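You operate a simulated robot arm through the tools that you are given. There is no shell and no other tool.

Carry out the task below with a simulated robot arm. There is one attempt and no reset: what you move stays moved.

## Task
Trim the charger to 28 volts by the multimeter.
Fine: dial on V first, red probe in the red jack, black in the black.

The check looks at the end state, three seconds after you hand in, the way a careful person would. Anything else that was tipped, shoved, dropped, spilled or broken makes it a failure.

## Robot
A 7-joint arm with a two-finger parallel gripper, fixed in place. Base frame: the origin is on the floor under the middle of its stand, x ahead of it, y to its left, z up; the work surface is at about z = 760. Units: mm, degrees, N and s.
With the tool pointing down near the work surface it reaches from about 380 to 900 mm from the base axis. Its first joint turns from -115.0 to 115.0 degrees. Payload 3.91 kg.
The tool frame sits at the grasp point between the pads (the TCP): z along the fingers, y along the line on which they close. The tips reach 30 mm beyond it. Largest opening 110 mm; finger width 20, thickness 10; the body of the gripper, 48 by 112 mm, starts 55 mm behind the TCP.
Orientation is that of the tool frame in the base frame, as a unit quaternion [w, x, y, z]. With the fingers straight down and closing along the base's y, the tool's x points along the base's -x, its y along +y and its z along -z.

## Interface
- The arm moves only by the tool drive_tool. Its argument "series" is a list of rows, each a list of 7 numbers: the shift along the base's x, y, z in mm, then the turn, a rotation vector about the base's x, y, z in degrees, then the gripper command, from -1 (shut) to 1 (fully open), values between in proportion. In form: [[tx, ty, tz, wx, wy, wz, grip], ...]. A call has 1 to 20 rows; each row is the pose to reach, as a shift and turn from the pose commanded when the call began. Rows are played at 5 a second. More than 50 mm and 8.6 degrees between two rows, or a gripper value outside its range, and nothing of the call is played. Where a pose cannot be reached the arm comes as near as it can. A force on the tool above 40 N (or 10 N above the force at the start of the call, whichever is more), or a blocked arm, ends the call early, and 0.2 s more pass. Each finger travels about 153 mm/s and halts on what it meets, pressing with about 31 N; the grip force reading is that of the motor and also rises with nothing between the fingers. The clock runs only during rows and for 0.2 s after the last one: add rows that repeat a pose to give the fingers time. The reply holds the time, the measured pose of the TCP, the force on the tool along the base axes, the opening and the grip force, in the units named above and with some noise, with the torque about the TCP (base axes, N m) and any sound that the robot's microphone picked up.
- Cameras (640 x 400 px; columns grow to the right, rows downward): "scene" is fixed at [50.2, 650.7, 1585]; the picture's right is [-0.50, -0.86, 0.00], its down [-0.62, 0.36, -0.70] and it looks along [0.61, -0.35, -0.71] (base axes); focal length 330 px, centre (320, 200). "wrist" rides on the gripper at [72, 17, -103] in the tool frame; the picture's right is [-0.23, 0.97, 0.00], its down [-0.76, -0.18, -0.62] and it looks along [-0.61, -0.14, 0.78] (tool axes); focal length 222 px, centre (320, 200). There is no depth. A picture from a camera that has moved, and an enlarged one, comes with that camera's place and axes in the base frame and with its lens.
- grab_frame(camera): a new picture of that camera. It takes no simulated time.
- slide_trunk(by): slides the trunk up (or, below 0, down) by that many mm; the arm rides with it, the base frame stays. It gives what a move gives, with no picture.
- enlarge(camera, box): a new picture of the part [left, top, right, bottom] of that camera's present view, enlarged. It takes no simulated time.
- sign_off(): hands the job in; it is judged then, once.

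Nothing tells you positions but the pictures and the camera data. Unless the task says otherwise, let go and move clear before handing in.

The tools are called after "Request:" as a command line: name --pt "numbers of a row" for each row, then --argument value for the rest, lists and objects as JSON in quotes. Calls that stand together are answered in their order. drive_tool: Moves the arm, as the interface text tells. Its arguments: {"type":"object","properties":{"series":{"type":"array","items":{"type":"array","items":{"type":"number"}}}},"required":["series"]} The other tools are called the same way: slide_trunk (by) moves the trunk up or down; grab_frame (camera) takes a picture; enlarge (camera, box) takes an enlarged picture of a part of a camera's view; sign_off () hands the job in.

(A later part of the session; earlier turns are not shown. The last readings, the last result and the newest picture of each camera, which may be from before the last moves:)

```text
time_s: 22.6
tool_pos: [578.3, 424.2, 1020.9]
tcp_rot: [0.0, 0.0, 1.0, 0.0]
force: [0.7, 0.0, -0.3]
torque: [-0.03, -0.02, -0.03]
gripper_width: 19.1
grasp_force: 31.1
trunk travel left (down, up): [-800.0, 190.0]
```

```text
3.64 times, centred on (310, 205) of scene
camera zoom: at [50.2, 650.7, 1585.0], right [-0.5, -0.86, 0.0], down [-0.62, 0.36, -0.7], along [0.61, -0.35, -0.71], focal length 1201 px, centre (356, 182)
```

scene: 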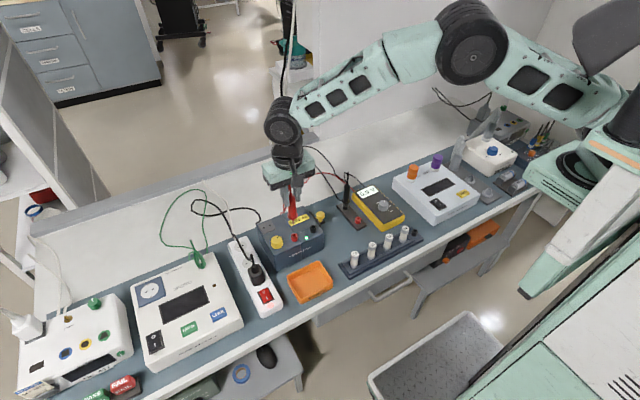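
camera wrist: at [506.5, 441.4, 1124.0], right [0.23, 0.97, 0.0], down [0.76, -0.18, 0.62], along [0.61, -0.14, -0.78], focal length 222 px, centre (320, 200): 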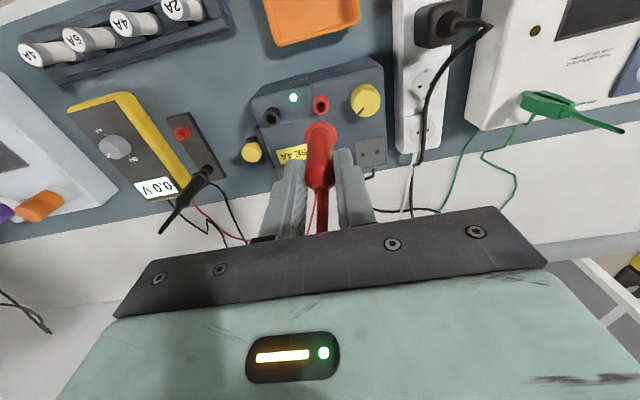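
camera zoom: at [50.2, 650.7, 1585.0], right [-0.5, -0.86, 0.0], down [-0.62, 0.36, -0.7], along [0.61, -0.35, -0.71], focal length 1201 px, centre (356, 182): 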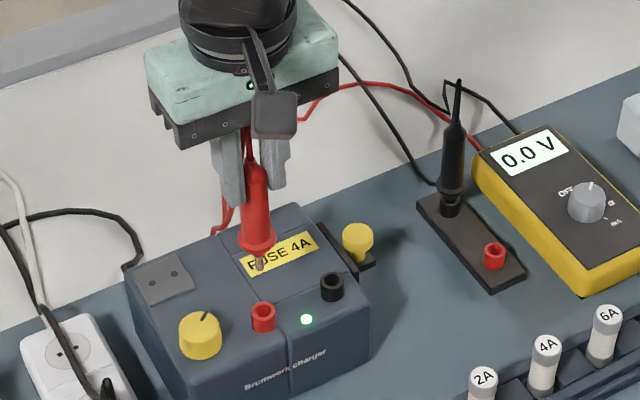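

Request:
enlarge --camera "wrist" --box '[160, 110, 220, 150]'

Request:
enlarge --camera "wrist" --box '[290, 85, 350, 125]'

Request:
enlarge --camera "scene" --box '[330, 170, 380, 240]'

```text
10.00 times, centred on (190, 130) of wrist
camera zoom: at [506.5, 441.4, 1124.0], right [0.23, 0.97, 0.0], down [0.76, -0.18, 0.62], along [0.61, -0.14, -0.78], focal length 2221 px, centre (1620, 900)
```

zoom: 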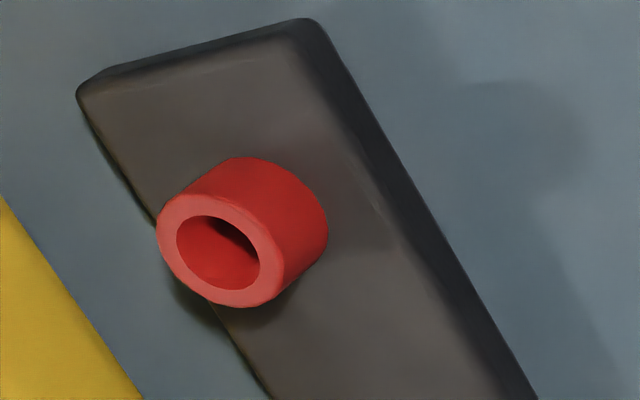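

```text
10.00 times, centred on (320, 105) of wrist
camera zoom: at [506.5, 441.4, 1124.0], right [0.23, 0.97, 0.0], down [0.76, -0.18, 0.62], along [0.61, -0.14, -0.78], focal length 2221 px, centre (320, 1150)
```

zoom: 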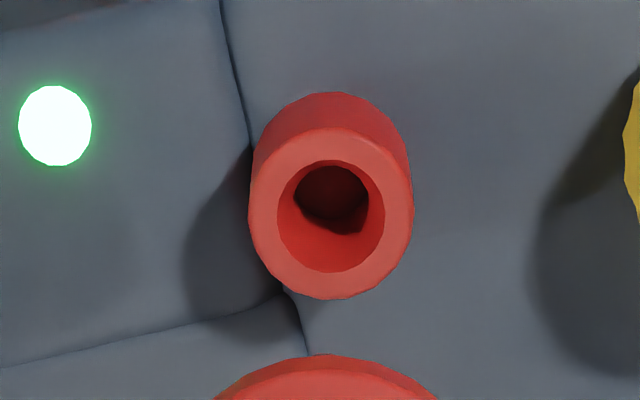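

```text
5.71 times, centred on (355, 205) of scene
camera zoom: at [50.2, 650.7, 1585.0], right [-0.5, -0.86, 0.0], down [-0.62, 0.36, -0.7], along [0.61, -0.35, -0.71], focal length 1887 px, centre (120, 171)
```

zoom: 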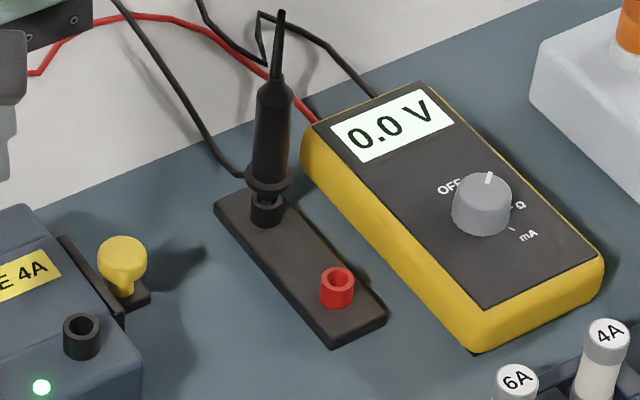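

The hole is about 12 mm wide and the tip is within about 1 mm of it. I'll nudge by (+0.8, +0.6), descend to just above the mouth and look again.

Request:
drive_tool --pt "0.8 0.6 -10 0 0 0 -0.8" --pt "0.8 0.6 -20 0 0 0 -0.8" --pt "0.8 0.6 -30 0 0 0 -0.8" --pt "0.8 0.6 -38 0 0 0 -0.8" --pt "0.8 0.6 -38 0 0 0 -0.8" --pt "0.8 0.6 -38 0 0 0 -0.8"

Request:
enlarge --camera "wrist" --box '[280, 80, 360, 140]'

Request:
enlarge --camera "scene" --box '[270, 180, 330, 260]'

```text
time_s: 24.0
tool_pos: [579.0, 423.9, 984.7]
tcp_rot: [0.0, 0.0, 1.0, 0.0]
force: [0.1, -1.0, 0.0]
torque: [0.0, 0.0, 0.02]
gripper_width: 19.3
grasp_force: 31.0
trunk travel left (down, up): [-800.0, 190.0]
```

```text
6.67 times, centred on (320, 110) of wrist
camera zoom: at [507.9, 442.1, 1087.1], right [0.23, 0.97, 0.0], down [0.76, -0.18, 0.62], along [0.61, -0.14, -0.78], focal length 1481 px, centre (320, 800)
```

zoom: 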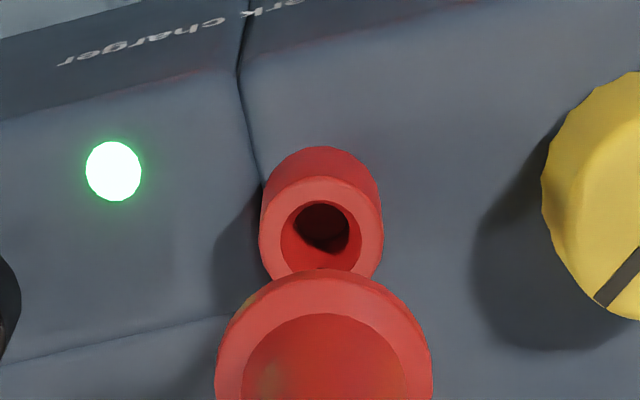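

```text
5.00 times, centred on (300, 220) of scene
camera zoom: at [50.2, 650.7, 1585.0], right [-0.5, -0.86, 0.0], down [-0.62, 0.36, -0.7], along [0.61, -0.35, -0.71], focal length 1651 px, centre (420, 100)
```

zoom: 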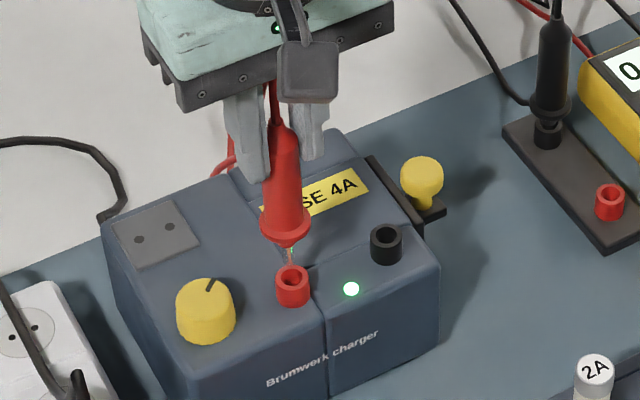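

Request:
enlarge --camera "scene" --box '[282, 218, 308, 246]'

```text
14.29 times, centred on (295, 232) of scene
camera zoom: at [50.2, 650.7, 1585.0], right [-0.5, -0.86, 0.0], down [-0.62, 0.36, -0.7], along [0.61, -0.35, -0.71], focal length 4717 px, centre (677, -257)
```

zoom: 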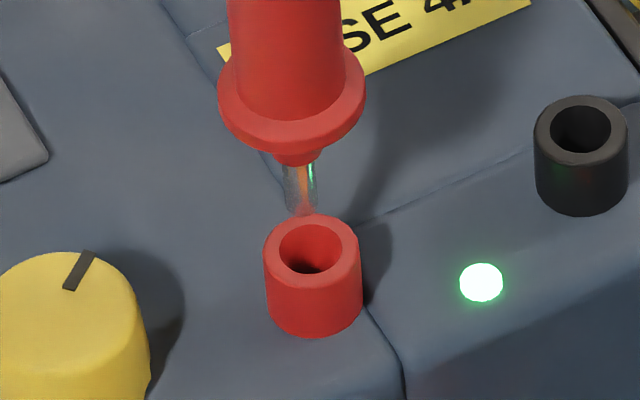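

The tip is about 1.3–2 mm off the hole's centre toward the rear; I'll correct by (−1.8, −0.5) and re-check before going in.

Request:
drive_tool --pt "-1.8 -0.5 0 0 0 0 -0.8" --pt "-1.8 -0.5 -4 0 0 0 -0.8" --pt "-1.8 -0.5 -4 0 0 0 -0.8" --pt "-1.8 -0.5 -4 0 0 0 -0.8"

Request:
enlarge --camera "scene" --box '[282, 218, 308, 246]'

Request:
enlarge --camera "wrist" --box '[280, 80, 360, 140]'

```text
time_s: 25.0
tool_pos: [577.5, 423.5, 978.7]
tcp_rot: [-0.001, 0.0, 1.0, 0.0]
force: [0.2, 0.1, -0.9]
torque: [0.04, -0.01, 0.01]
gripper_width: 19.0
grasp_force: 30.8
trunk travel left (down, up): [-800.0, 190.0]
```

```text
14.29 times, centred on (295, 232) of scene
camera zoom: at [50.2, 650.7, 1585.0], right [-0.5, -0.86, 0.0], down [-0.62, 0.36, -0.7], along [0.61, -0.35, -0.71], focal length 4717 px, centre (677, -257)
```

zoom: 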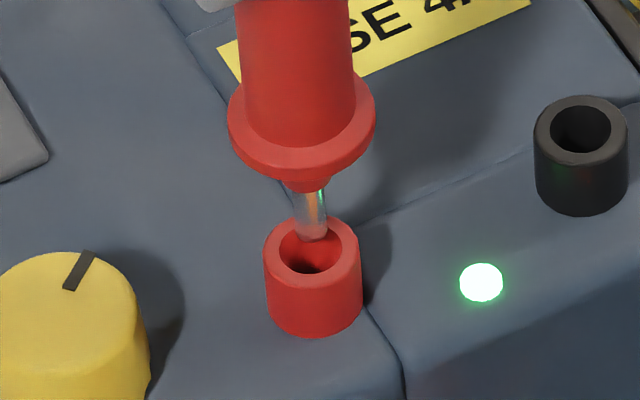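

```text
6.67 times, centred on (320, 110) of wrist
camera zoom: at [505.1, 441.8, 1082.3], right [0.23, 0.97, 0.0], down [0.76, -0.18, 0.62], along [0.61, -0.14, -0.78], focal length 1481 px, centre (320, 800)
```

zoom: 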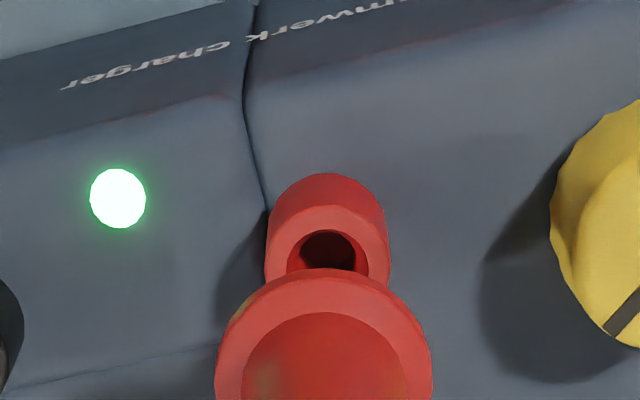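

Both views agree now: tip is over the hole, a few mm above it. Lowering into the jack in small steps.

Request:
drive_tool --pt "0 0.3 -4 0 0 0 -0.8" --pt "0 0.3 -8 0 0 0 -0.8" --pt "0 0.3 -12 0 0 0 -0.8" --pt "0 0.3 -15 0 0 0 -0.8" --pt "0 0.3 -15 0 0 0 -0.8"

Request:
enlarge --camera "scene" --box '[282, 218, 308, 246]'

```text
time_s: 26.2
tool_pos: [577.4, 425.0, 963.7]
tcp_rot: [0.0, 0.0, 1.0, 0.001]
force: [-0.2, 0.0, 0.1]
torque: [0.02, 0.04, -0.03]
gripper_width: 19.4
grasp_force: 30.8
trunk travel left (down, up): [-800.0, 190.0]
```

```text
14.29 times, centred on (295, 232) of scene
camera zoom: at [50.2, 650.7, 1585.0], right [-0.5, -0.86, 0.0], down [-0.62, 0.36, -0.7], along [0.61, -0.35, -0.71], focal length 4717 px, centre (677, -257)
```

zoom: 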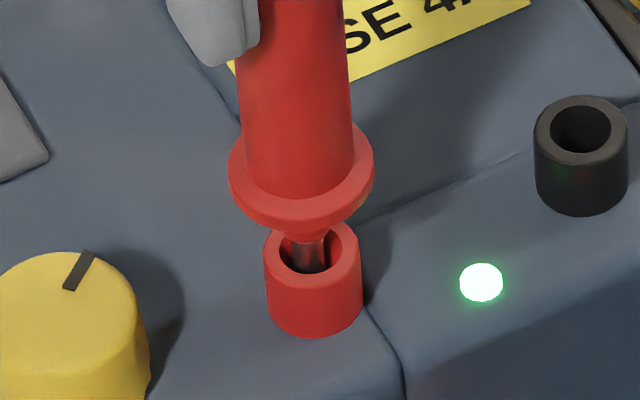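

Request:
drive_tool --pt "0 -0.4 -3 0 0 0 -0.8" --pt "0 -0.4 -5 0 0 0 -0.8" --pt "0 -0.4 -7 0 0 0 -0.8" --pt "0 -0.4 -9 0 0 0 -0.8" --pt "0 -0.4 -9 0 0 0 -0.8"

Request:
enlarge --camera "scene" --box '[282, 218, 308, 246]'

```text
time_s: 27.4
tool_pos: [576.1, 425.3, 957.4]
tcp_rot: [0.002, 0.0, 1.0, 0.002]
force: [-4.9, -1.8, 26.8]
torque: [0.19, 0.06, 0.02]
gripper_width: 19.2
grasp_force: 31.1
trunk travel left (down, up): [-800.0, 190.0]
```

```text
14.29 times, centred on (295, 232) of scene
camera zoom: at [50.2, 650.7, 1585.0], right [-0.5, -0.86, 0.0], down [-0.62, 0.36, -0.7], along [0.61, -0.35, -0.71], focal length 4717 px, centre (677, -257)
```

zoom: 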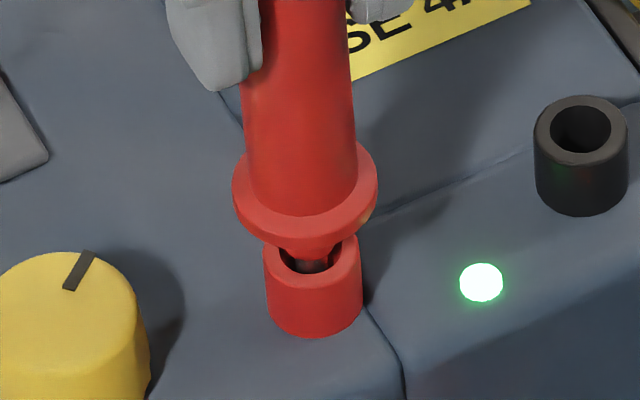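

Contact force of about 27 N at the same seating depth as in the holder, so the red probe is bottomed in the jack. I'll ease the pressure and open the fingers gently.

Request:
drive_tool --pt "0.5 0 0.8 0 0 0 -0.8" --pt "0.5 0 0.8 0 0 0 -0.8" --pt "0.5 0 0.8 0 0 0 -0.62" --pt "0.5 0 0.8 0 0 0 -0.56" --pt "0.5 0 0.8 0 0 0 -0.45" --pt "0.5 0 0.8 0 0 0 -0.3" --pt "0.5 0 0.8 0 0 0 -0.3"

Request:
enlarge --camera "scene" --box '[262, 190, 328, 250]'

Request:
enlarge --camera "wrist" --box '[250, 90, 390, 220]'

```text
time_s: 29.0
tool_pos: [578.6, 424.0, 954.4]
tcp_rot: [0.0, 0.0, 1.0, 0.0]
force: [0.5, -0.5, 0.1]
torque: [0.01, 0.02, 0.05]
gripper_width: 38.6
grasp_force: 0.0
trunk travel left (down, up): [-800.0, 190.0]
```

```text
6.67 times, centred on (295, 220) of scene
camera zoom: at [50.2, 650.7, 1585.0], right [-0.5, -0.86, 0.0], down [-0.62, 0.36, -0.7], along [0.61, -0.35, -0.71], focal length 2201 px, centre (487, 67)
```

zoom: 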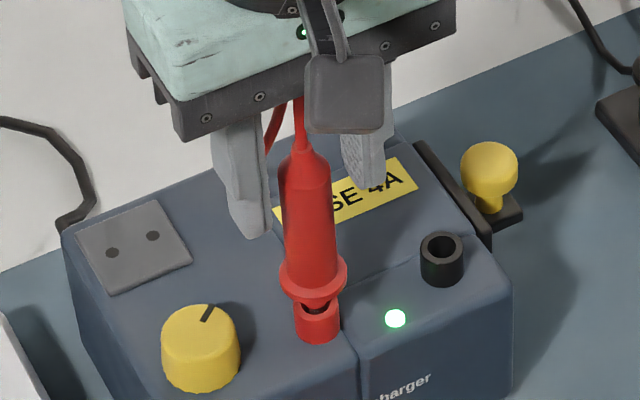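

```text
3.08 times, centred on (320, 155) of wrist
camera zoom: at [506.6, 441.7, 1058.7], right [0.23, 0.97, 0.0], down [0.76, -0.18, 0.62], along [0.61, -0.14, -0.78], focal length 684 px, centre (320, 338)
```

zoom: 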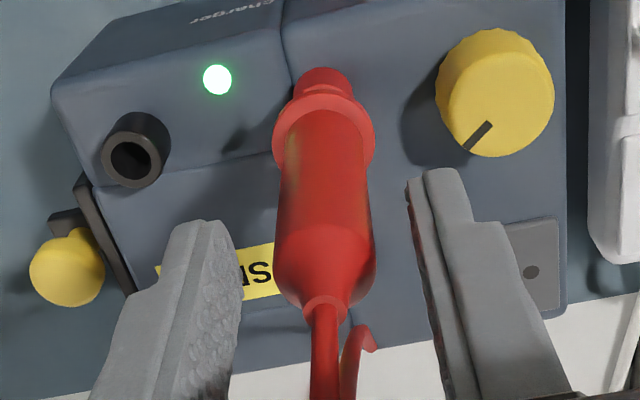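

The red probe stands upright in the red jack. Now I'll rise straight clear of it.

Request:
drive_tool --pt "0 0 10 0 0 0 -0.2" --pt "0 0 30 0 0 0 -0.1" --pt "0 0 60 0 0 0 0" --pt "0 0 95 0 0 0 0" --pt "0 0 130 0 0 0 0" --pt "0 0 130 0 0 0 0"

Request:
grab_frame --camera "scene"

Request:
enlarge --camera "scene" --box '[240, 150, 400, 260]'

Request:
grab_frame --camera "wrist"

```text
time_s: 30.4
tool_pos: [577.6, 425.3, 1084.1]
tcp_rot: [0.0, -0.001, 1.0, 0.0]
force: [-0.1, 0.6, 0.7]
torque: [-0.02, 0.0, 0.0]
gripper_width: 55.2
grasp_force: 0.0
trunk travel left (down, up): [-800.0, 190.0]
```

```text
taken
```

scene: 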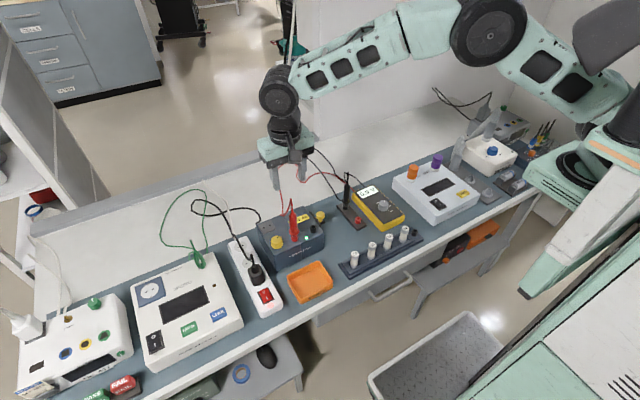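

```text
3.64 times, centred on (320, 205) of scene
camera zoom: at [50.2, 650.7, 1585.0], right [-0.5, -0.86, 0.0], down [-0.62, 0.36, -0.7], along [0.61, -0.35, -0.71], focal length 1201 px, centre (320, 182)
```

zoom: 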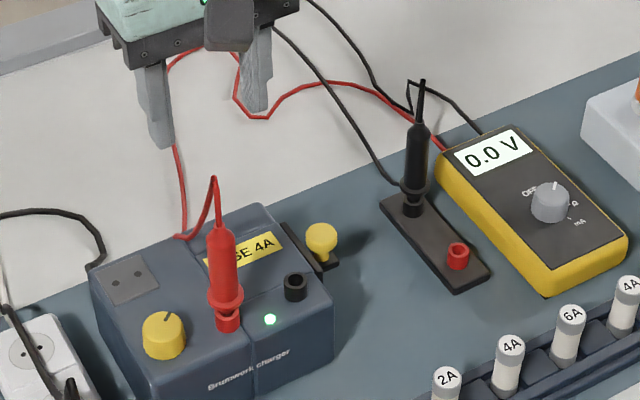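

```text
taken
camera wrist: at [506.0, 443.1, 1188.4], right [0.23, 0.97, 0.0], down [0.76, -0.18, 0.62], along [0.61, -0.14, -0.78], focal length 222 px, centre (320, 200)
```

wrist: 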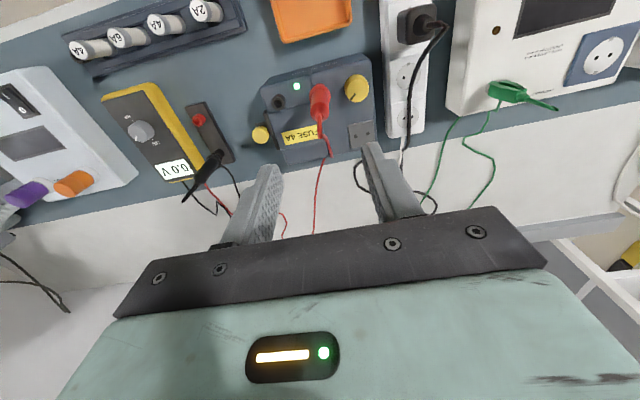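

Red is in. For the black probe I'll turn the tool 90° so the gripper body stays clear of the standing red probe at the jacks, and go above the black probe to look at it and its cable.

Request:
drive_tool --pt "7 -19 0 0 0 7.5 0" --pt "14 -38 0 0 0 15 0" --pt "20 -57 0 0 0 22.5 0" --pt "27 -76 0 0 0 30 0" --pt "34 -95 0 0 0 37.5 0" --pt "41 -114 0 0 0 45 0" --pt "47 -133 0 0 0 52.5 0" --pt "54 -152 0 0 0 60 0" --pt "61 -171 0 0 0 67.5 0" --pt "68 -190 0 0 0 75 0" --pt "75 -209 0 0 0 82.5 0" --pt "81 -228 0 0 0 90 0" --pt "81 -228 -30 0 0 90 0" --pt "81 -228 -60 0 0 90 0" --pt "81 -228 -60 0 0 90 0"

Request:
grab_frame --camera "wrist"

Request:
enlarge --camera "wrist" --box '[250, 70, 390, 190]'

Request:
grab_frame --camera "scene"

```text
time_s: 33.6
tool_pos: [658.3, 196.7, 1026.1]
tcp_rot: [0.0, -0.707, 0.707, 0.0]
force: [-0.2, -0.2, 0.9]
torque: [-0.03, 0.01, -0.01]
gripper_width: 54.9
grasp_force: 0.1
trunk travel left (down, up): [-800.0, 190.0]
```

```text
taken
camera wrist: at [641.9, 124.9, 1128.9], right [-0.97, 0.23, 0.0], down [0.18, 0.76, 0.62], along [0.14, 0.61, -0.78], focal length 222 px, centre (320, 200)
```

wrist: 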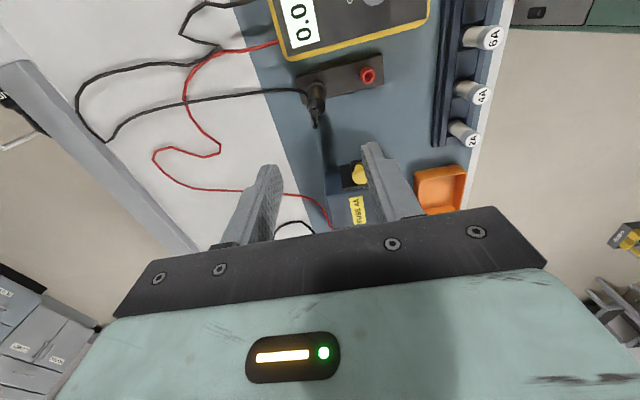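

```text
3.33 times, centred on (320, 130) of wrist
camera zoom: at [641.9, 124.9, 1128.9], right [-0.97, 0.23, 0.0], down [0.18, 0.76, 0.62], along [0.14, 0.61, -0.78], focal length 740 px, centre (320, 433)
```

zoom: 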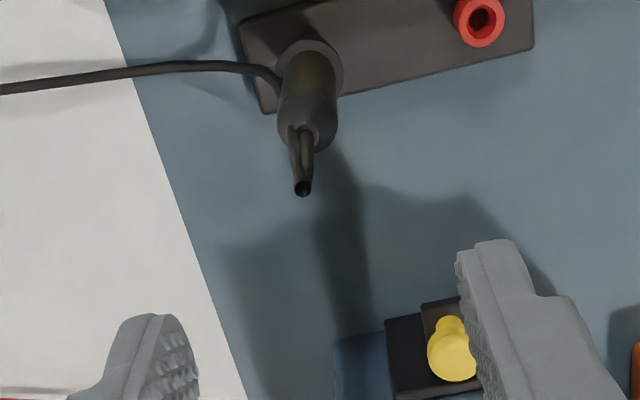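

```text
taken
```

scene: 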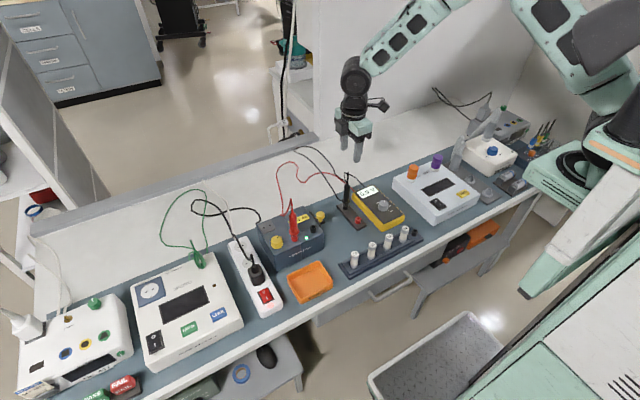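

The cable runs down the +x side of the black probe, so I'll grip it with the fingers closing along y (as with red) and turn the tool during the carry instead. Rotating back above the black probe.

Request:
drive_tool --pt "0 0 0 0 0 -8 0" --pt "0 0 0 0 0 -16 0" --pt "0 0 0 0 0 -24 0" --pt "0 0 0 0 0 -32 0" --pt "1 0 0 0 0 -40 0" --pt "1 0 0 0 0 -48 0" --pt "1 0 0 0 0 -56 0" --pt "1 -1 0 0 0 -64 0" --pt "2 -1 0 0 0 -72 0" --pt "2 -1 -10 0 0 -80 0" --pt "2 -2 -20 0 0 -86 0" --pt "2 -2 -28 0 0 -90 0" --pt "2 -2 -28 0 0 -90 0" --pt "2 -2 -28 0 0 -90 0"

Request:
enlarge --camera "wrist" --box '[260, 80, 380, 180]'

Request:
grab_frame --camera "wrist"

```text
time_s: 36.6
tool_pos: [660.4, 193.8, 998.2]
tcp_rot: [0.001, 0.002, 1.0, 0.0]
force: [0.1, -0.7, -0.3]
torque: [-0.01, -0.02, 0.01]
gripper_width: 54.9
grasp_force: 0.0
trunk travel left (down, up): [-800.0, 190.0]
```

```text
4.00 times, centred on (320, 130) of wrist
camera zoom: at [589.5, 211.9, 1102.3], right [0.23, 0.97, 0.0], down [0.76, -0.18, 0.62], along [0.61, -0.14, -0.78], focal length 888 px, centre (320, 480)
```

zoom: 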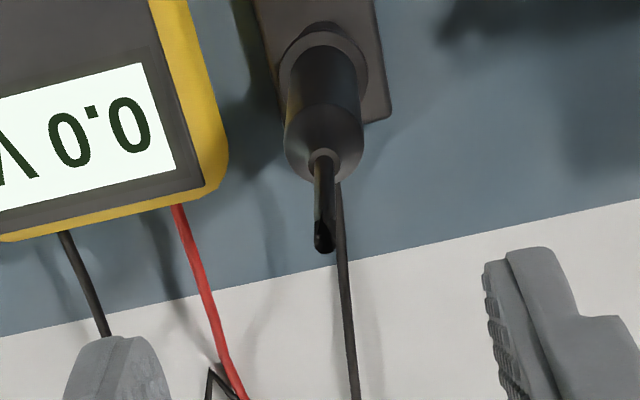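

```text
taken
camera wrist: at [589.5, 211.9, 1102.3], right [0.23, 0.97, 0.0], down [0.76, -0.18, 0.62], along [0.61, -0.14, -0.78], focal length 222 px, centre (320, 200)
```

wrist: 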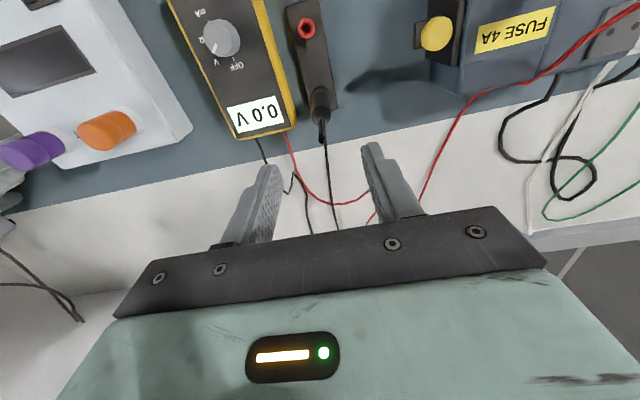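

Request:
drive_tool --pt "-0.6 1.2 -30 0 0 0 0" --pt "-0.6 1.2 -65 0 0 0 -0.1" --pt "-0.6 1.2 -95 0 0 0 -0.2" --pt "-0.6 1.2 -115 0 0 0 -0.25" --pt "-0.6 1.2 -115 0 0 0 -0.25" --pt "-0.6 1.2 -115 0 0 0 -0.25"

Request:
enlarge --camera "wrist" --box '[250, 100, 390, 220]'

Request:
enlarge --camera "scene" --box '[310, 150, 400, 230]'

```text
time_s: 38.0
tool_pos: [659.2, 197.0, 887.1]
tcp_rot: [0.001, 0.001, 1.0, 0.0]
force: [-1.1, 0.5, -0.8]
torque: [0.01, 0.0, -0.01]
gripper_width: 41.1
grasp_force: 0.0
trunk travel left (down, up): [-800.0, 190.0]
```

```text
3.33 times, centred on (320, 160) of wrist
camera zoom: at [588.8, 215.4, 990.3], right [0.23, 0.97, 0.0], down [0.76, -0.18, 0.62], along [0.61, -0.14, -0.78], focal length 740 px, centre (320, 333)
```

zoom: 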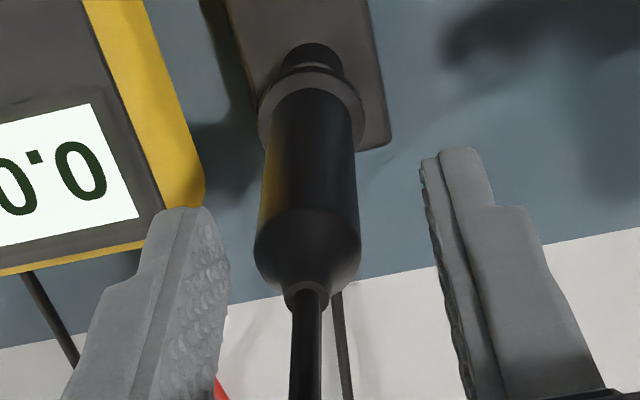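

```text
5.00 times, centred on (355, 190) of scene
camera zoom: at [50.2, 650.7, 1585.0], right [-0.5, -0.86, 0.0], down [-0.62, 0.36, -0.7], along [0.61, -0.35, -0.71], focal length 1651 px, centre (145, 250)
```

zoom: 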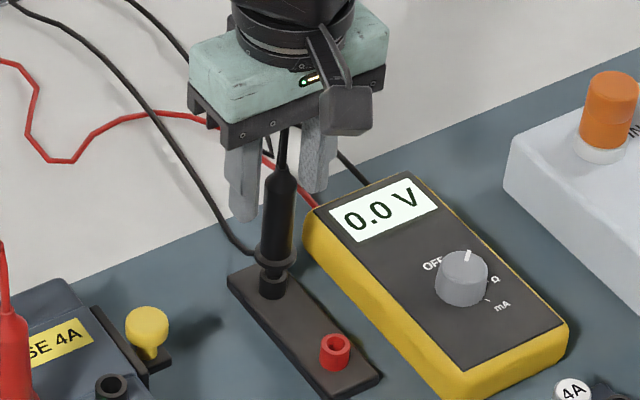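

The probe is about 2 mm −x and 2–3 mm −y of the finger centre; correcting and closing gently.

Request:
drive_tool --pt "-1 -1.4 0 0 0 0 -0.25" --pt "-2 -2.8 -1 0 0 0 -0.25" --pt "-2 -2.8 -2 0 0 0 -0.35" --pt "-2 -2.8 -2 0 0 0 -0.5" --pt "-2 -2.8 -2 0 0 0 -0.58" --pt "-2 -2.8 -2 0 0 0 -0.62" --pt "-2 -2.8 -2 0 0 0 -0.68" --pt "-2 -2.8 -2 0 0 0 -0.8" --pt "-2 -2.8 -2 0 0 0 -0.8"

Request:
enlarge --camera "wrist" --box '[250, 100, 390, 220]'

```text
time_s: 40.0
tool_pos: [658.4, 195.3, 883.8]
tcp_rot: [0.0, 0.0, 1.0, 0.0]
force: [0.3, 5.3, -0.3]
torque: [0.55, -0.05, 0.02]
gripper_width: 19.3
grasp_force: 30.9
trunk travel left (down, up): [-800.0, 190.0]
```

```text
3.33 times, centred on (320, 160) of wrist
camera zoom: at [587.1, 212.2, 986.7], right [0.23, 0.97, 0.0], down [0.76, -0.18, 0.62], along [0.61, -0.14, -0.78], focal length 740 px, centre (320, 333)
```

zoom: 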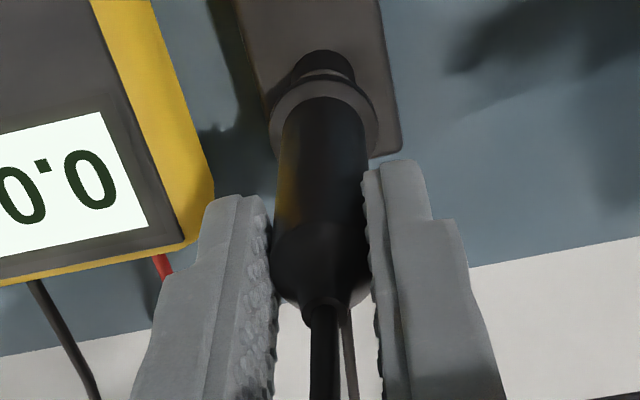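

Request:
drive_tool --pt "0 0.5 0 0 0 0 -0.8" --pt "0 1.0 0 0 0 0 -0.8" --pt "0 1.0 0 0 0 0 -0.8"

```text
time_s: 40.8
tool_pos: [659.1, 194.7, 884.2]
tcp_rot: [0.001, 0.0, 1.0, 0.001]
force: [4.1, 6.2, 0.4]
torque: [0.54, -0.29, 0.03]
gripper_width: 19.4
grasp_force: 31.1
trunk travel left (down, up): [-800.0, 190.0]
```

Request:
drive_tool --pt "0.4 0.6 0 0 0 0 -0.8" --pt "0.6 1.2 0 0 0 0 -0.8" --pt "0.6 1.2 0 0 0 0 -0.8"

```text
time_s: 41.6
tool_pos: [660.0, 194.3, 883.9]
tcp_rot: [0.0, 0.0, 1.0, -0.001]
force: [0.5, 3.5, 9.0]
torque: [0.36, 0.04, -0.02]
gripper_width: 19.7
grasp_force: 31.0
trunk travel left (down, up): [-800.0, 190.0]
```

Side load is small now; lifting the black probe straight up.

Request:
drive_tool --pt "0 0.4 2 0 0 0 -0.8" --pt "0 0.4 10 0 0 0 -0.8" --pt "0 0.4 20 0 0 0 -0.8" --pt "0 0.4 35 0 0 0 -0.8" --pt "0 0.4 55 0 0 0 -0.8" --pt "0 0.4 80 0 0 0 -0.8" --pt "0 0.4 105 0 0 0 -0.8" --pt "0 0.4 127 0 0 0 -0.8" --pt "0 0.4 127 0 0 0 -0.8" --pt "0 0.4 127 0 0 0 -0.8"

Request:
enlarge --camera "wrist" --box '[270, 60, 370, 140]'

Request:
enlarge --camera "scene" --box '[240, 130, 400, 250]'

```text
time_s: 43.8
tool_pos: [658.1, 198.0, 1009.8]
tcp_rot: [0.0, 0.0, 1.0, 0.0]
force: [-0.9, 0.6, -0.3]
torque: [0.02, -0.04, -0.01]
gripper_width: 19.2
grasp_force: 31.3
trunk travel left (down, up): [-800.0, 190.0]
```

```text
5.00 times, centred on (320, 100) of wrist
camera zoom: at [586.6, 214.8, 1112.5], right [0.23, 0.97, 0.0], down [0.76, -0.18, 0.62], along [0.61, -0.14, -0.78], focal length 1111 px, centre (320, 700)
```

zoom: 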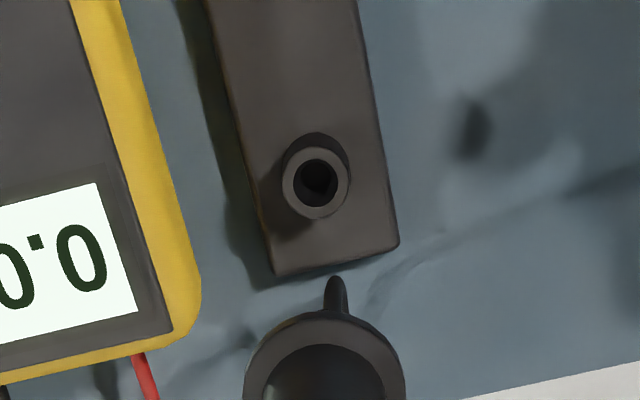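

```text
3.33 times, centred on (320, 190) of scene
camera zoom: at [50.2, 650.7, 1585.0], right [-0.5, -0.86, 0.0], down [-0.62, 0.36, -0.7], along [0.61, -0.35, -0.71], focal length 1101 px, centre (320, 233)
```

zoom: 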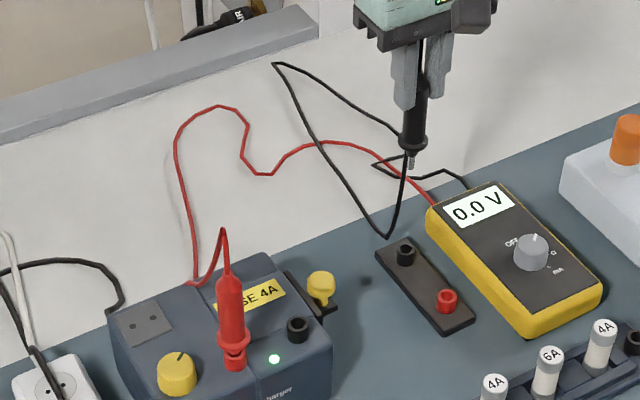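

Black probe is out cleanly. I'll carry it toward the black jack at about (577,366), turning the tool 90° on the way so the gripper stays clear of the red probe.

Request:
drive_tool --pt "-4 8 15 0 0 7.5 -0.8" --pt "-9 17 25 0 0 15 -0.8" --pt "-14 26 25 0 0 22.5 -0.8" --pt "-20 36 25 0 0 30 -0.8" --pt "-26 46 25 0 0 37.5 -0.8" --pt "-32 57 25 0 0 45 -0.8" --pt "-38 68 25 0 0 52.5 -0.8" --pt "-44 80 25 0 0 60 -0.8" --pt "-50 92 25 0 0 67.5 -0.8" --pt "-56 104 25 0 0 75 -0.8" --pt "-62 116 25 0 0 82.5 -0.8" --pt "-67 128 25 0 0 90 -0.8" --pt "-72 140 25 0 0 90 -0.8" --pt "-77 153 25 0 0 90 -0.8" --pt "-80 164 20 0 0 90 -0.8" --pt "-81.7 170 12 0 0 90 -0.8" --pt "-81.7 170 12 0 0 90 -0.8" --pt "-81.7 170 12 0 0 90 -0.8"

Request:
grab_frame --camera "wrist"

Request:
enlarge --camera "wrist" --box '[270, 70, 370, 150]'

Request:
enlarge --camera "scene" --box '[240, 150, 400, 260]'

Request:
enlarge --camera "scene" --box '[293, 210, 325, 242]'

```text
time_s: 47.6
tool_pos: [576.6, 365.7, 1021.4]
tcp_rot: [0.0, -0.706, 0.708, 0.0]
force: [0.2, 0.0, -0.4]
torque: [-0.02, 0.0, 0.01]
gripper_width: 19.6
grasp_force: 31.2
trunk travel left (down, up): [-800.0, 190.0]
```

```text
taken
camera wrist: at [560.7, 294.3, 1124.8], right [-0.97, 0.23, 0.0], down [0.18, 0.76, 0.62], along [0.14, 0.61, -0.78], focal length 222 px, centre (320, 200)
```

wrist: 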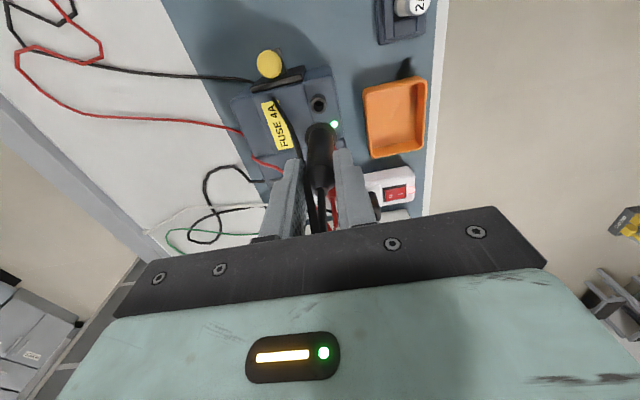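

```text
5.00 times, centred on (320, 110) of wrist
camera zoom: at [560.7, 294.3, 1124.8], right [-0.97, 0.23, 0.0], down [0.18, 0.76, 0.62], along [0.14, 0.61, -0.78], focal length 1111 px, centre (320, 650)
```

zoom: 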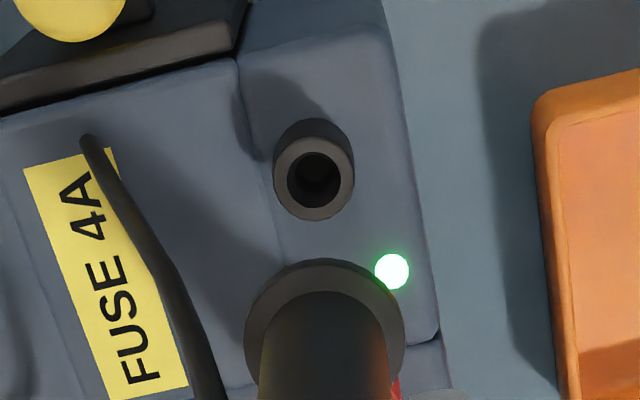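

```text
3.64 times, centred on (320, 205) of scene
camera zoom: at [50.2, 650.7, 1585.0], right [-0.5, -0.86, 0.0], down [-0.62, 0.36, -0.7], along [0.61, -0.35, -0.71], focal length 1201 px, centre (320, 182)
```

zoom: 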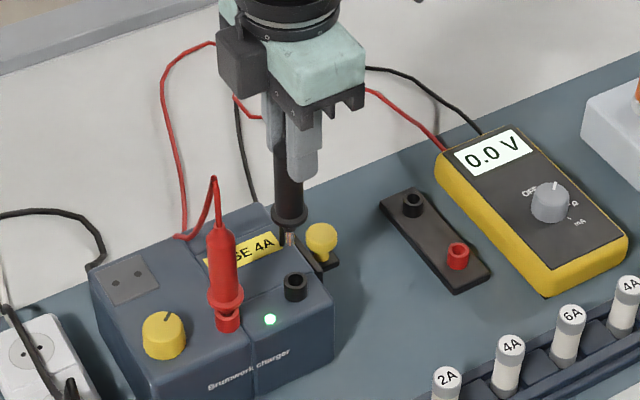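

```text
12.50 times, centred on (309, 226) of scene
camera zoom: at [50.2, 650.7, 1585.0], right [-0.5, -0.86, 0.0], down [-0.62, 0.36, -0.7], along [0.61, -0.35, -0.71], focal length 4128 px, centre (458, -125)
```

zoom: 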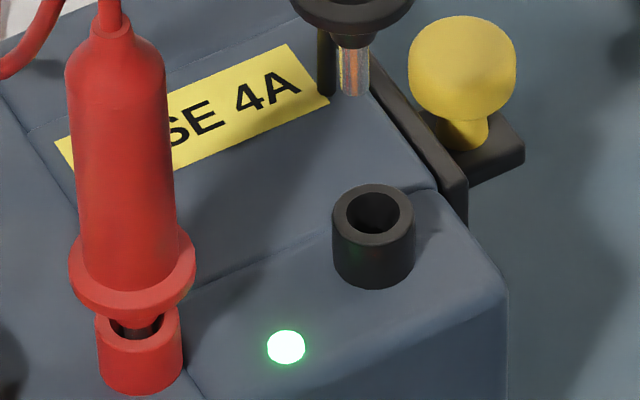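

Request:
enlarge --camera "scene" --box '[285, 175, 335, 245]'

Request:
enlarge --camera "wrist" --box '[280, 80, 380, 230]'

```text
5.71 times, centred on (310, 210) of scene
camera zoom: at [50.2, 650.7, 1585.0], right [-0.5, -0.86, 0.0], down [-0.62, 0.36, -0.7], along [0.61, -0.35, -0.71], focal length 1887 px, centre (377, 143)
```

zoom: 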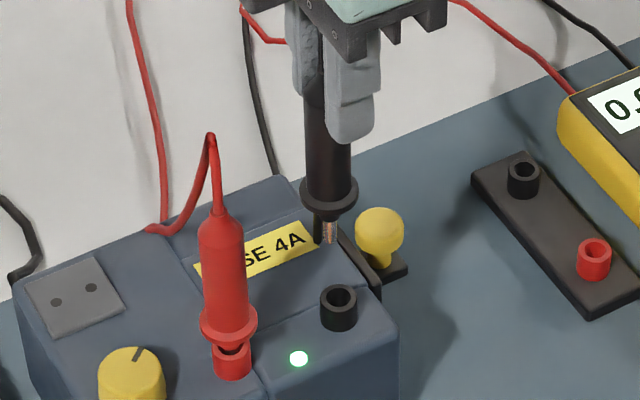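

```text
2.67 times, centred on (330, 155) of wrist
camera zoom: at [560.7, 294.3, 1124.8], right [-0.97, 0.23, 0.0], down [0.18, 0.76, 0.62], along [0.14, 0.61, -0.78], focal length 592 px, centre (293, 320)
```

zoom: 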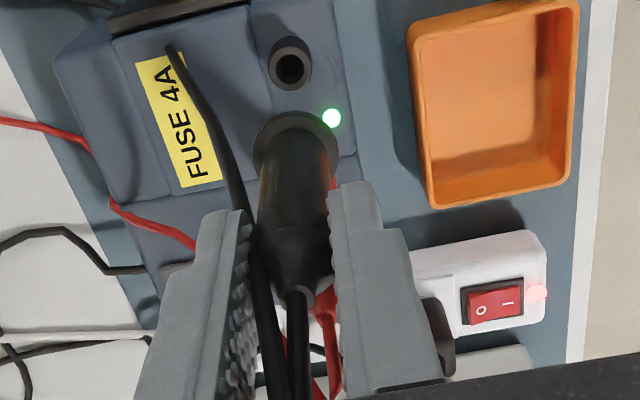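

The black tip is about 2 mm too far −x and 4–5 mm too far +y of the hole, slightly tilted in the grip. I'll correct, lower to just above the mouth and re-check.

Request:
drive_tool --pt "1 -2 -8 0 0 0 -0.8" --pt "2 -4.2 -16 0 0 0 -0.8" --pt "2 -4.2 -24 0 0 0 -0.8" --pt "2 -4.2 -32 0 0 0 -0.8" --pt "2 -4.2 -32 0 0 0 -0.8" --pt "2 -4.2 -32 0 0 0 -0.8"

Request:
enlarge --camera "scene" --box '[297, 208, 323, 236]'

Request:
enlarge --camera "wrist" --box '[270, 70, 370, 150]'

```text
time_s: 49.0
tool_pos: [580.1, 361.8, 989.2]
tcp_rot: [-0.001, -0.707, 0.707, 0.0]
force: [1.0, -0.1, -0.8]
torque: [-0.02, 0.0, -0.01]
gripper_width: 18.9
grasp_force: 30.9
trunk travel left (down, up): [-800.0, 190.0]
```

```text
14.29 times, centred on (310, 222) of scene
camera zoom: at [50.2, 650.7, 1585.0], right [-0.5, -0.86, 0.0], down [-0.62, 0.36, -0.7], along [0.61, -0.35, -0.71], focal length 4717 px, centre (463, -114)
```

zoom: 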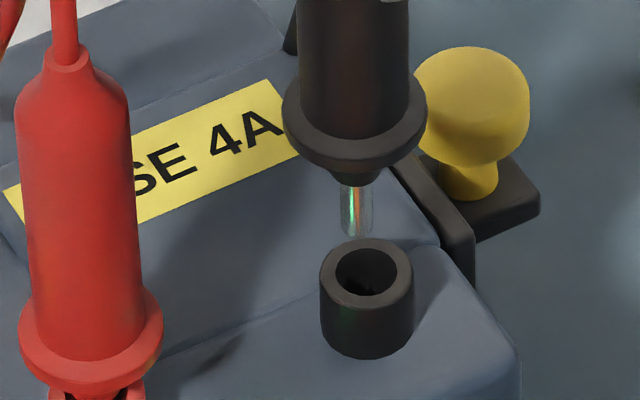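

```text
5.00 times, centred on (320, 110) of wrist
camera zoom: at [563.3, 291.0, 1091.5], right [-0.97, 0.23, 0.0], down [0.18, 0.76, 0.62], along [0.14, 0.61, -0.78], focal length 1111 px, centre (320, 650)
```

zoom: 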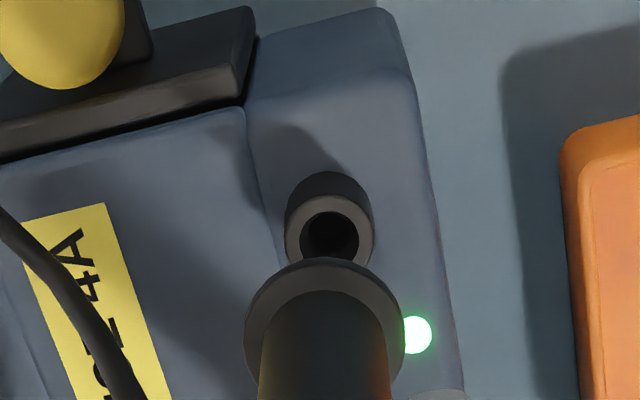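

Request:
drive_tool --pt "-0.8 -1.1 0 0 0 0 -0.8" --pt "-0.8 -1.1 -6 0 0 0 -0.8" --pt "-0.8 -1.1 -6 0 0 0 -0.8" --pt "-0.8 -1.1 -6 0 0 0 -0.8"

Request:
enlarge --camera "scene" --box '[297, 208, 323, 236]'

Request:
enlarge --camera "wrist" --box '[270, 70, 370, 150]'

```text
time_s: 50.0
tool_pos: [578.3, 362.7, 982.0]
tcp_rot: [0.0, -0.707, 0.708, 0.001]
force: [0.0, 0.4, 0.6]
torque: [0.01, -0.02, -0.02]
gripper_width: 19.2
grasp_force: 31.1
trunk travel left (down, up): [-800.0, 190.0]
```

```text
14.29 times, centred on (310, 222) of scene
camera zoom: at [50.2, 650.7, 1585.0], right [-0.5, -0.86, 0.0], down [-0.62, 0.36, -0.7], along [0.61, -0.35, -0.71], focal length 4717 px, centre (463, -114)
```

zoom: 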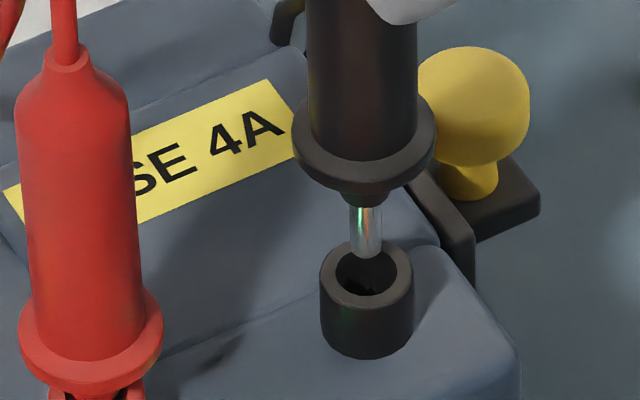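

```text
5.00 times, centred on (320, 110) of wrist
camera zoom: at [562.2, 289.7, 1085.8], right [-0.97, 0.23, 0.0], down [0.18, 0.76, 0.62], along [0.14, 0.61, -0.78], focal length 1111 px, centre (320, 650)
```

zoom: 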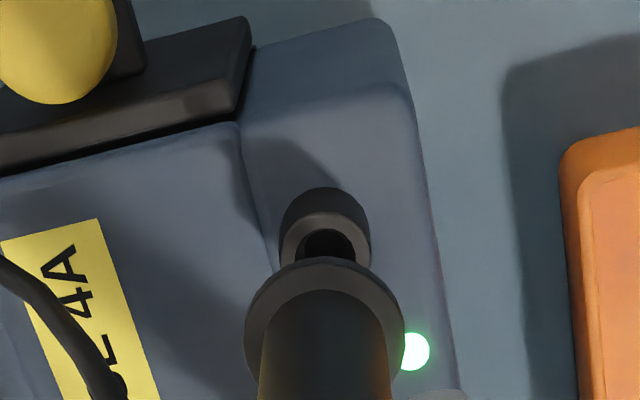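

Tip now sits right over the hole in the scene view. Lowering into the black jack.

Request:
drive_tool --pt "0 0 -4 0 0 0 -0.8" --pt "0 0 -8 0 0 0 -0.8" --pt "0 0 -12 0 0 0 -0.8" --pt "0 0 -14 0 0 0 -0.8" --pt "0 0 -14 0 0 0 -0.8"

Request:
enlarge --camera "scene" --box '[297, 208, 323, 236]'

```text
time_s: 51.2
tool_pos: [577.8, 361.2, 969.3]
tcp_rot: [0.0, 0.707, -0.707, -0.001]
force: [0.2, -0.3, 0.4]
torque: [-0.01, 0.04, 0.01]
gripper_width: 19.1
grasp_force: 30.7
trunk travel left (down, up): [-800.0, 190.0]
```

```text
14.29 times, centred on (310, 222) of scene
camera zoom: at [50.2, 650.7, 1585.0], right [-0.5, -0.86, 0.0], down [-0.62, 0.36, -0.7], along [0.61, -0.35, -0.71], focal length 4717 px, centre (463, -114)
```

zoom: 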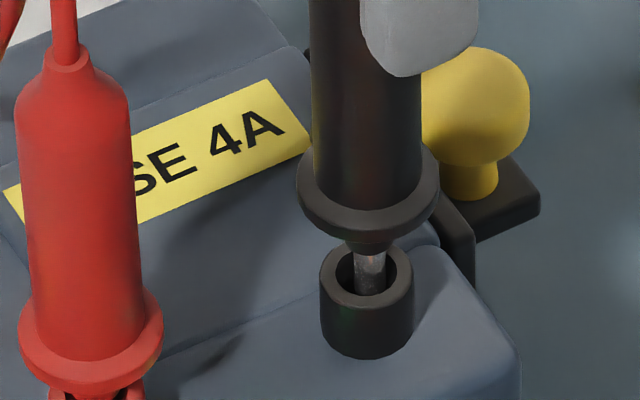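

Request:
drive_tool --pt "0.2 0.5 -3 0 0 0 -0.8" --pt "0.2 0.5 -5 0 0 0 -0.8" --pt "0.2 0.5 -7 0 0 0 -0.8" --pt "0.2 0.5 -9 0 0 0 -0.8" --pt "0.2 0.5 -9 0 0 0 -0.8"

Request:
enlarge --camera "scene" --box '[297, 208, 323, 236]'

Request:
enlarge --camera "scene" --box '[350, 175, 400, 215]'

```text
time_s: 52.4
tool_pos: [578.1, 363.3, 960.1]
tcp_rot: [0.0, 0.708, -0.707, 0.0]
force: [-1.1, -0.8, 6.0]
torque: [-0.18, 0.19, 0.0]
gripper_width: 19.4
grasp_force: 31.2
trunk travel left (down, up): [-800.0, 190.0]
```

```text
14.29 times, centred on (310, 222) of scene
camera zoom: at [50.2, 650.7, 1585.0], right [-0.5, -0.86, 0.0], down [-0.62, 0.36, -0.7], along [0.61, -0.35, -0.71], focal length 4717 px, centre (463, -114)
```

zoom: 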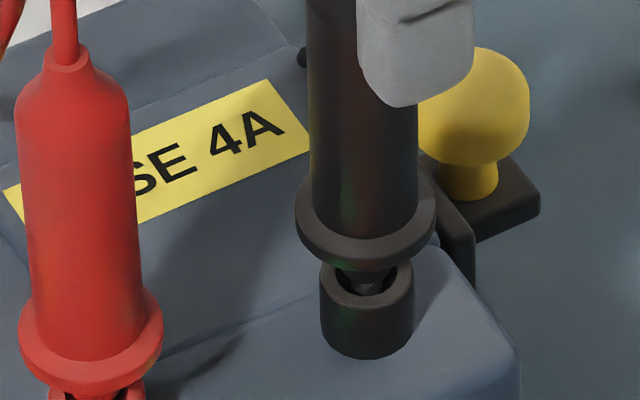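

```text
10.00 times, centred on (375, 195) of scene
camera zoom: at [50.2, 650.7, 1585.0], right [-0.5, -0.86, 0.0], down [-0.62, 0.36, -0.7], along [0.61, -0.35, -0.71], focal length 3302 px, centre (-230, 250)
```

zoom: 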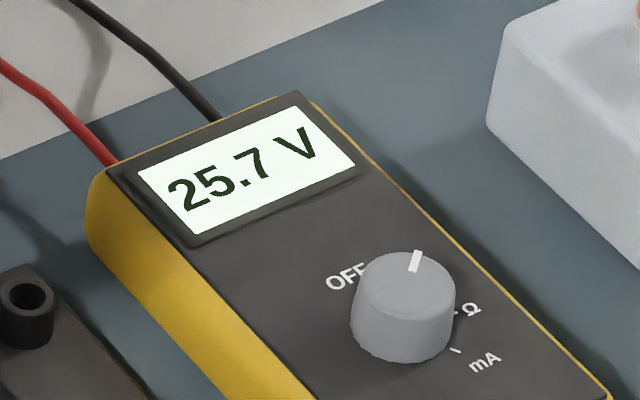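

The meter now reads 25.7 V, so both probes make contact. I'll press a touch more to seat it, then release gently.

Request:
drive_tool --pt "0 0 -1.5 0 0 0 -0.8" --pt "0 0 -1 0 0 0 -0.8" --pt "0 0 0 0 0 0 -0.8" --pt "0 0 0 0 0 0 -0.62" --pt "0 0 0 0 0 0 -0.56" --pt "0 0 0 0 0 0 -0.45" --pt "0 0 0 0 0 0 -0.3" --pt "0 0 0 0 0 0 -0.3"

Request:
enlarge --camera "scene" --box '[270, 180, 350, 245]'

Request:
enlarge --camera "wrist" --box '[250, 90, 390, 220]'

```text
time_s: 54.2
tool_pos: [578.3, 361.2, 959.9]
tcp_rot: [0.0, -0.707, 0.707, 0.001]
force: [-0.2, 1.1, -0.6]
torque: [-0.03, 0.0, -0.01]
gripper_width: 38.3
grasp_force: 0.0
trunk travel left (down, up): [-800.0, 190.0]
```

```text
6.15 times, centred on (310, 212) of scene
camera zoom: at [50.2, 650.7, 1585.0], right [-0.5, -0.86, 0.0], down [-0.62, 0.36, -0.7], along [0.61, -0.35, -0.71], focal length 2032 px, centre (382, 123)
```

zoom: 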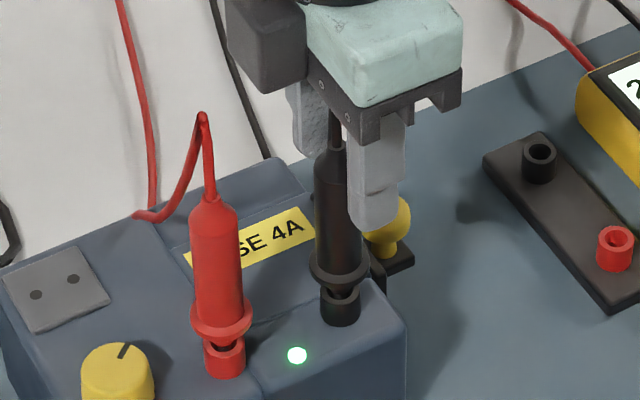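

```text
3.08 times, centred on (320, 155) of wrist
camera zoom: at [562.3, 289.3, 1063.6], right [-0.97, 0.23, 0.0], down [0.18, 0.76, 0.62], along [0.14, 0.61, -0.78], focal length 684 px, centre (320, 338)
```

zoom: 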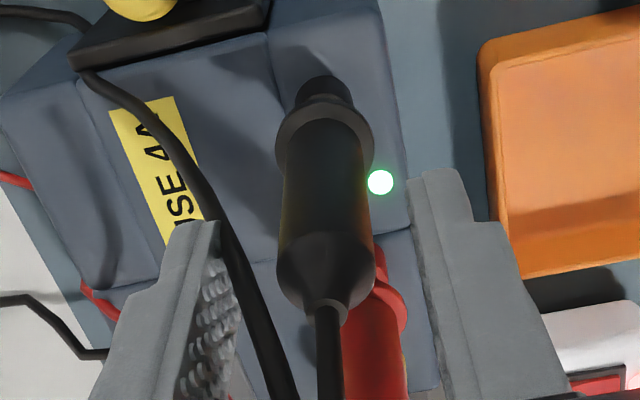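

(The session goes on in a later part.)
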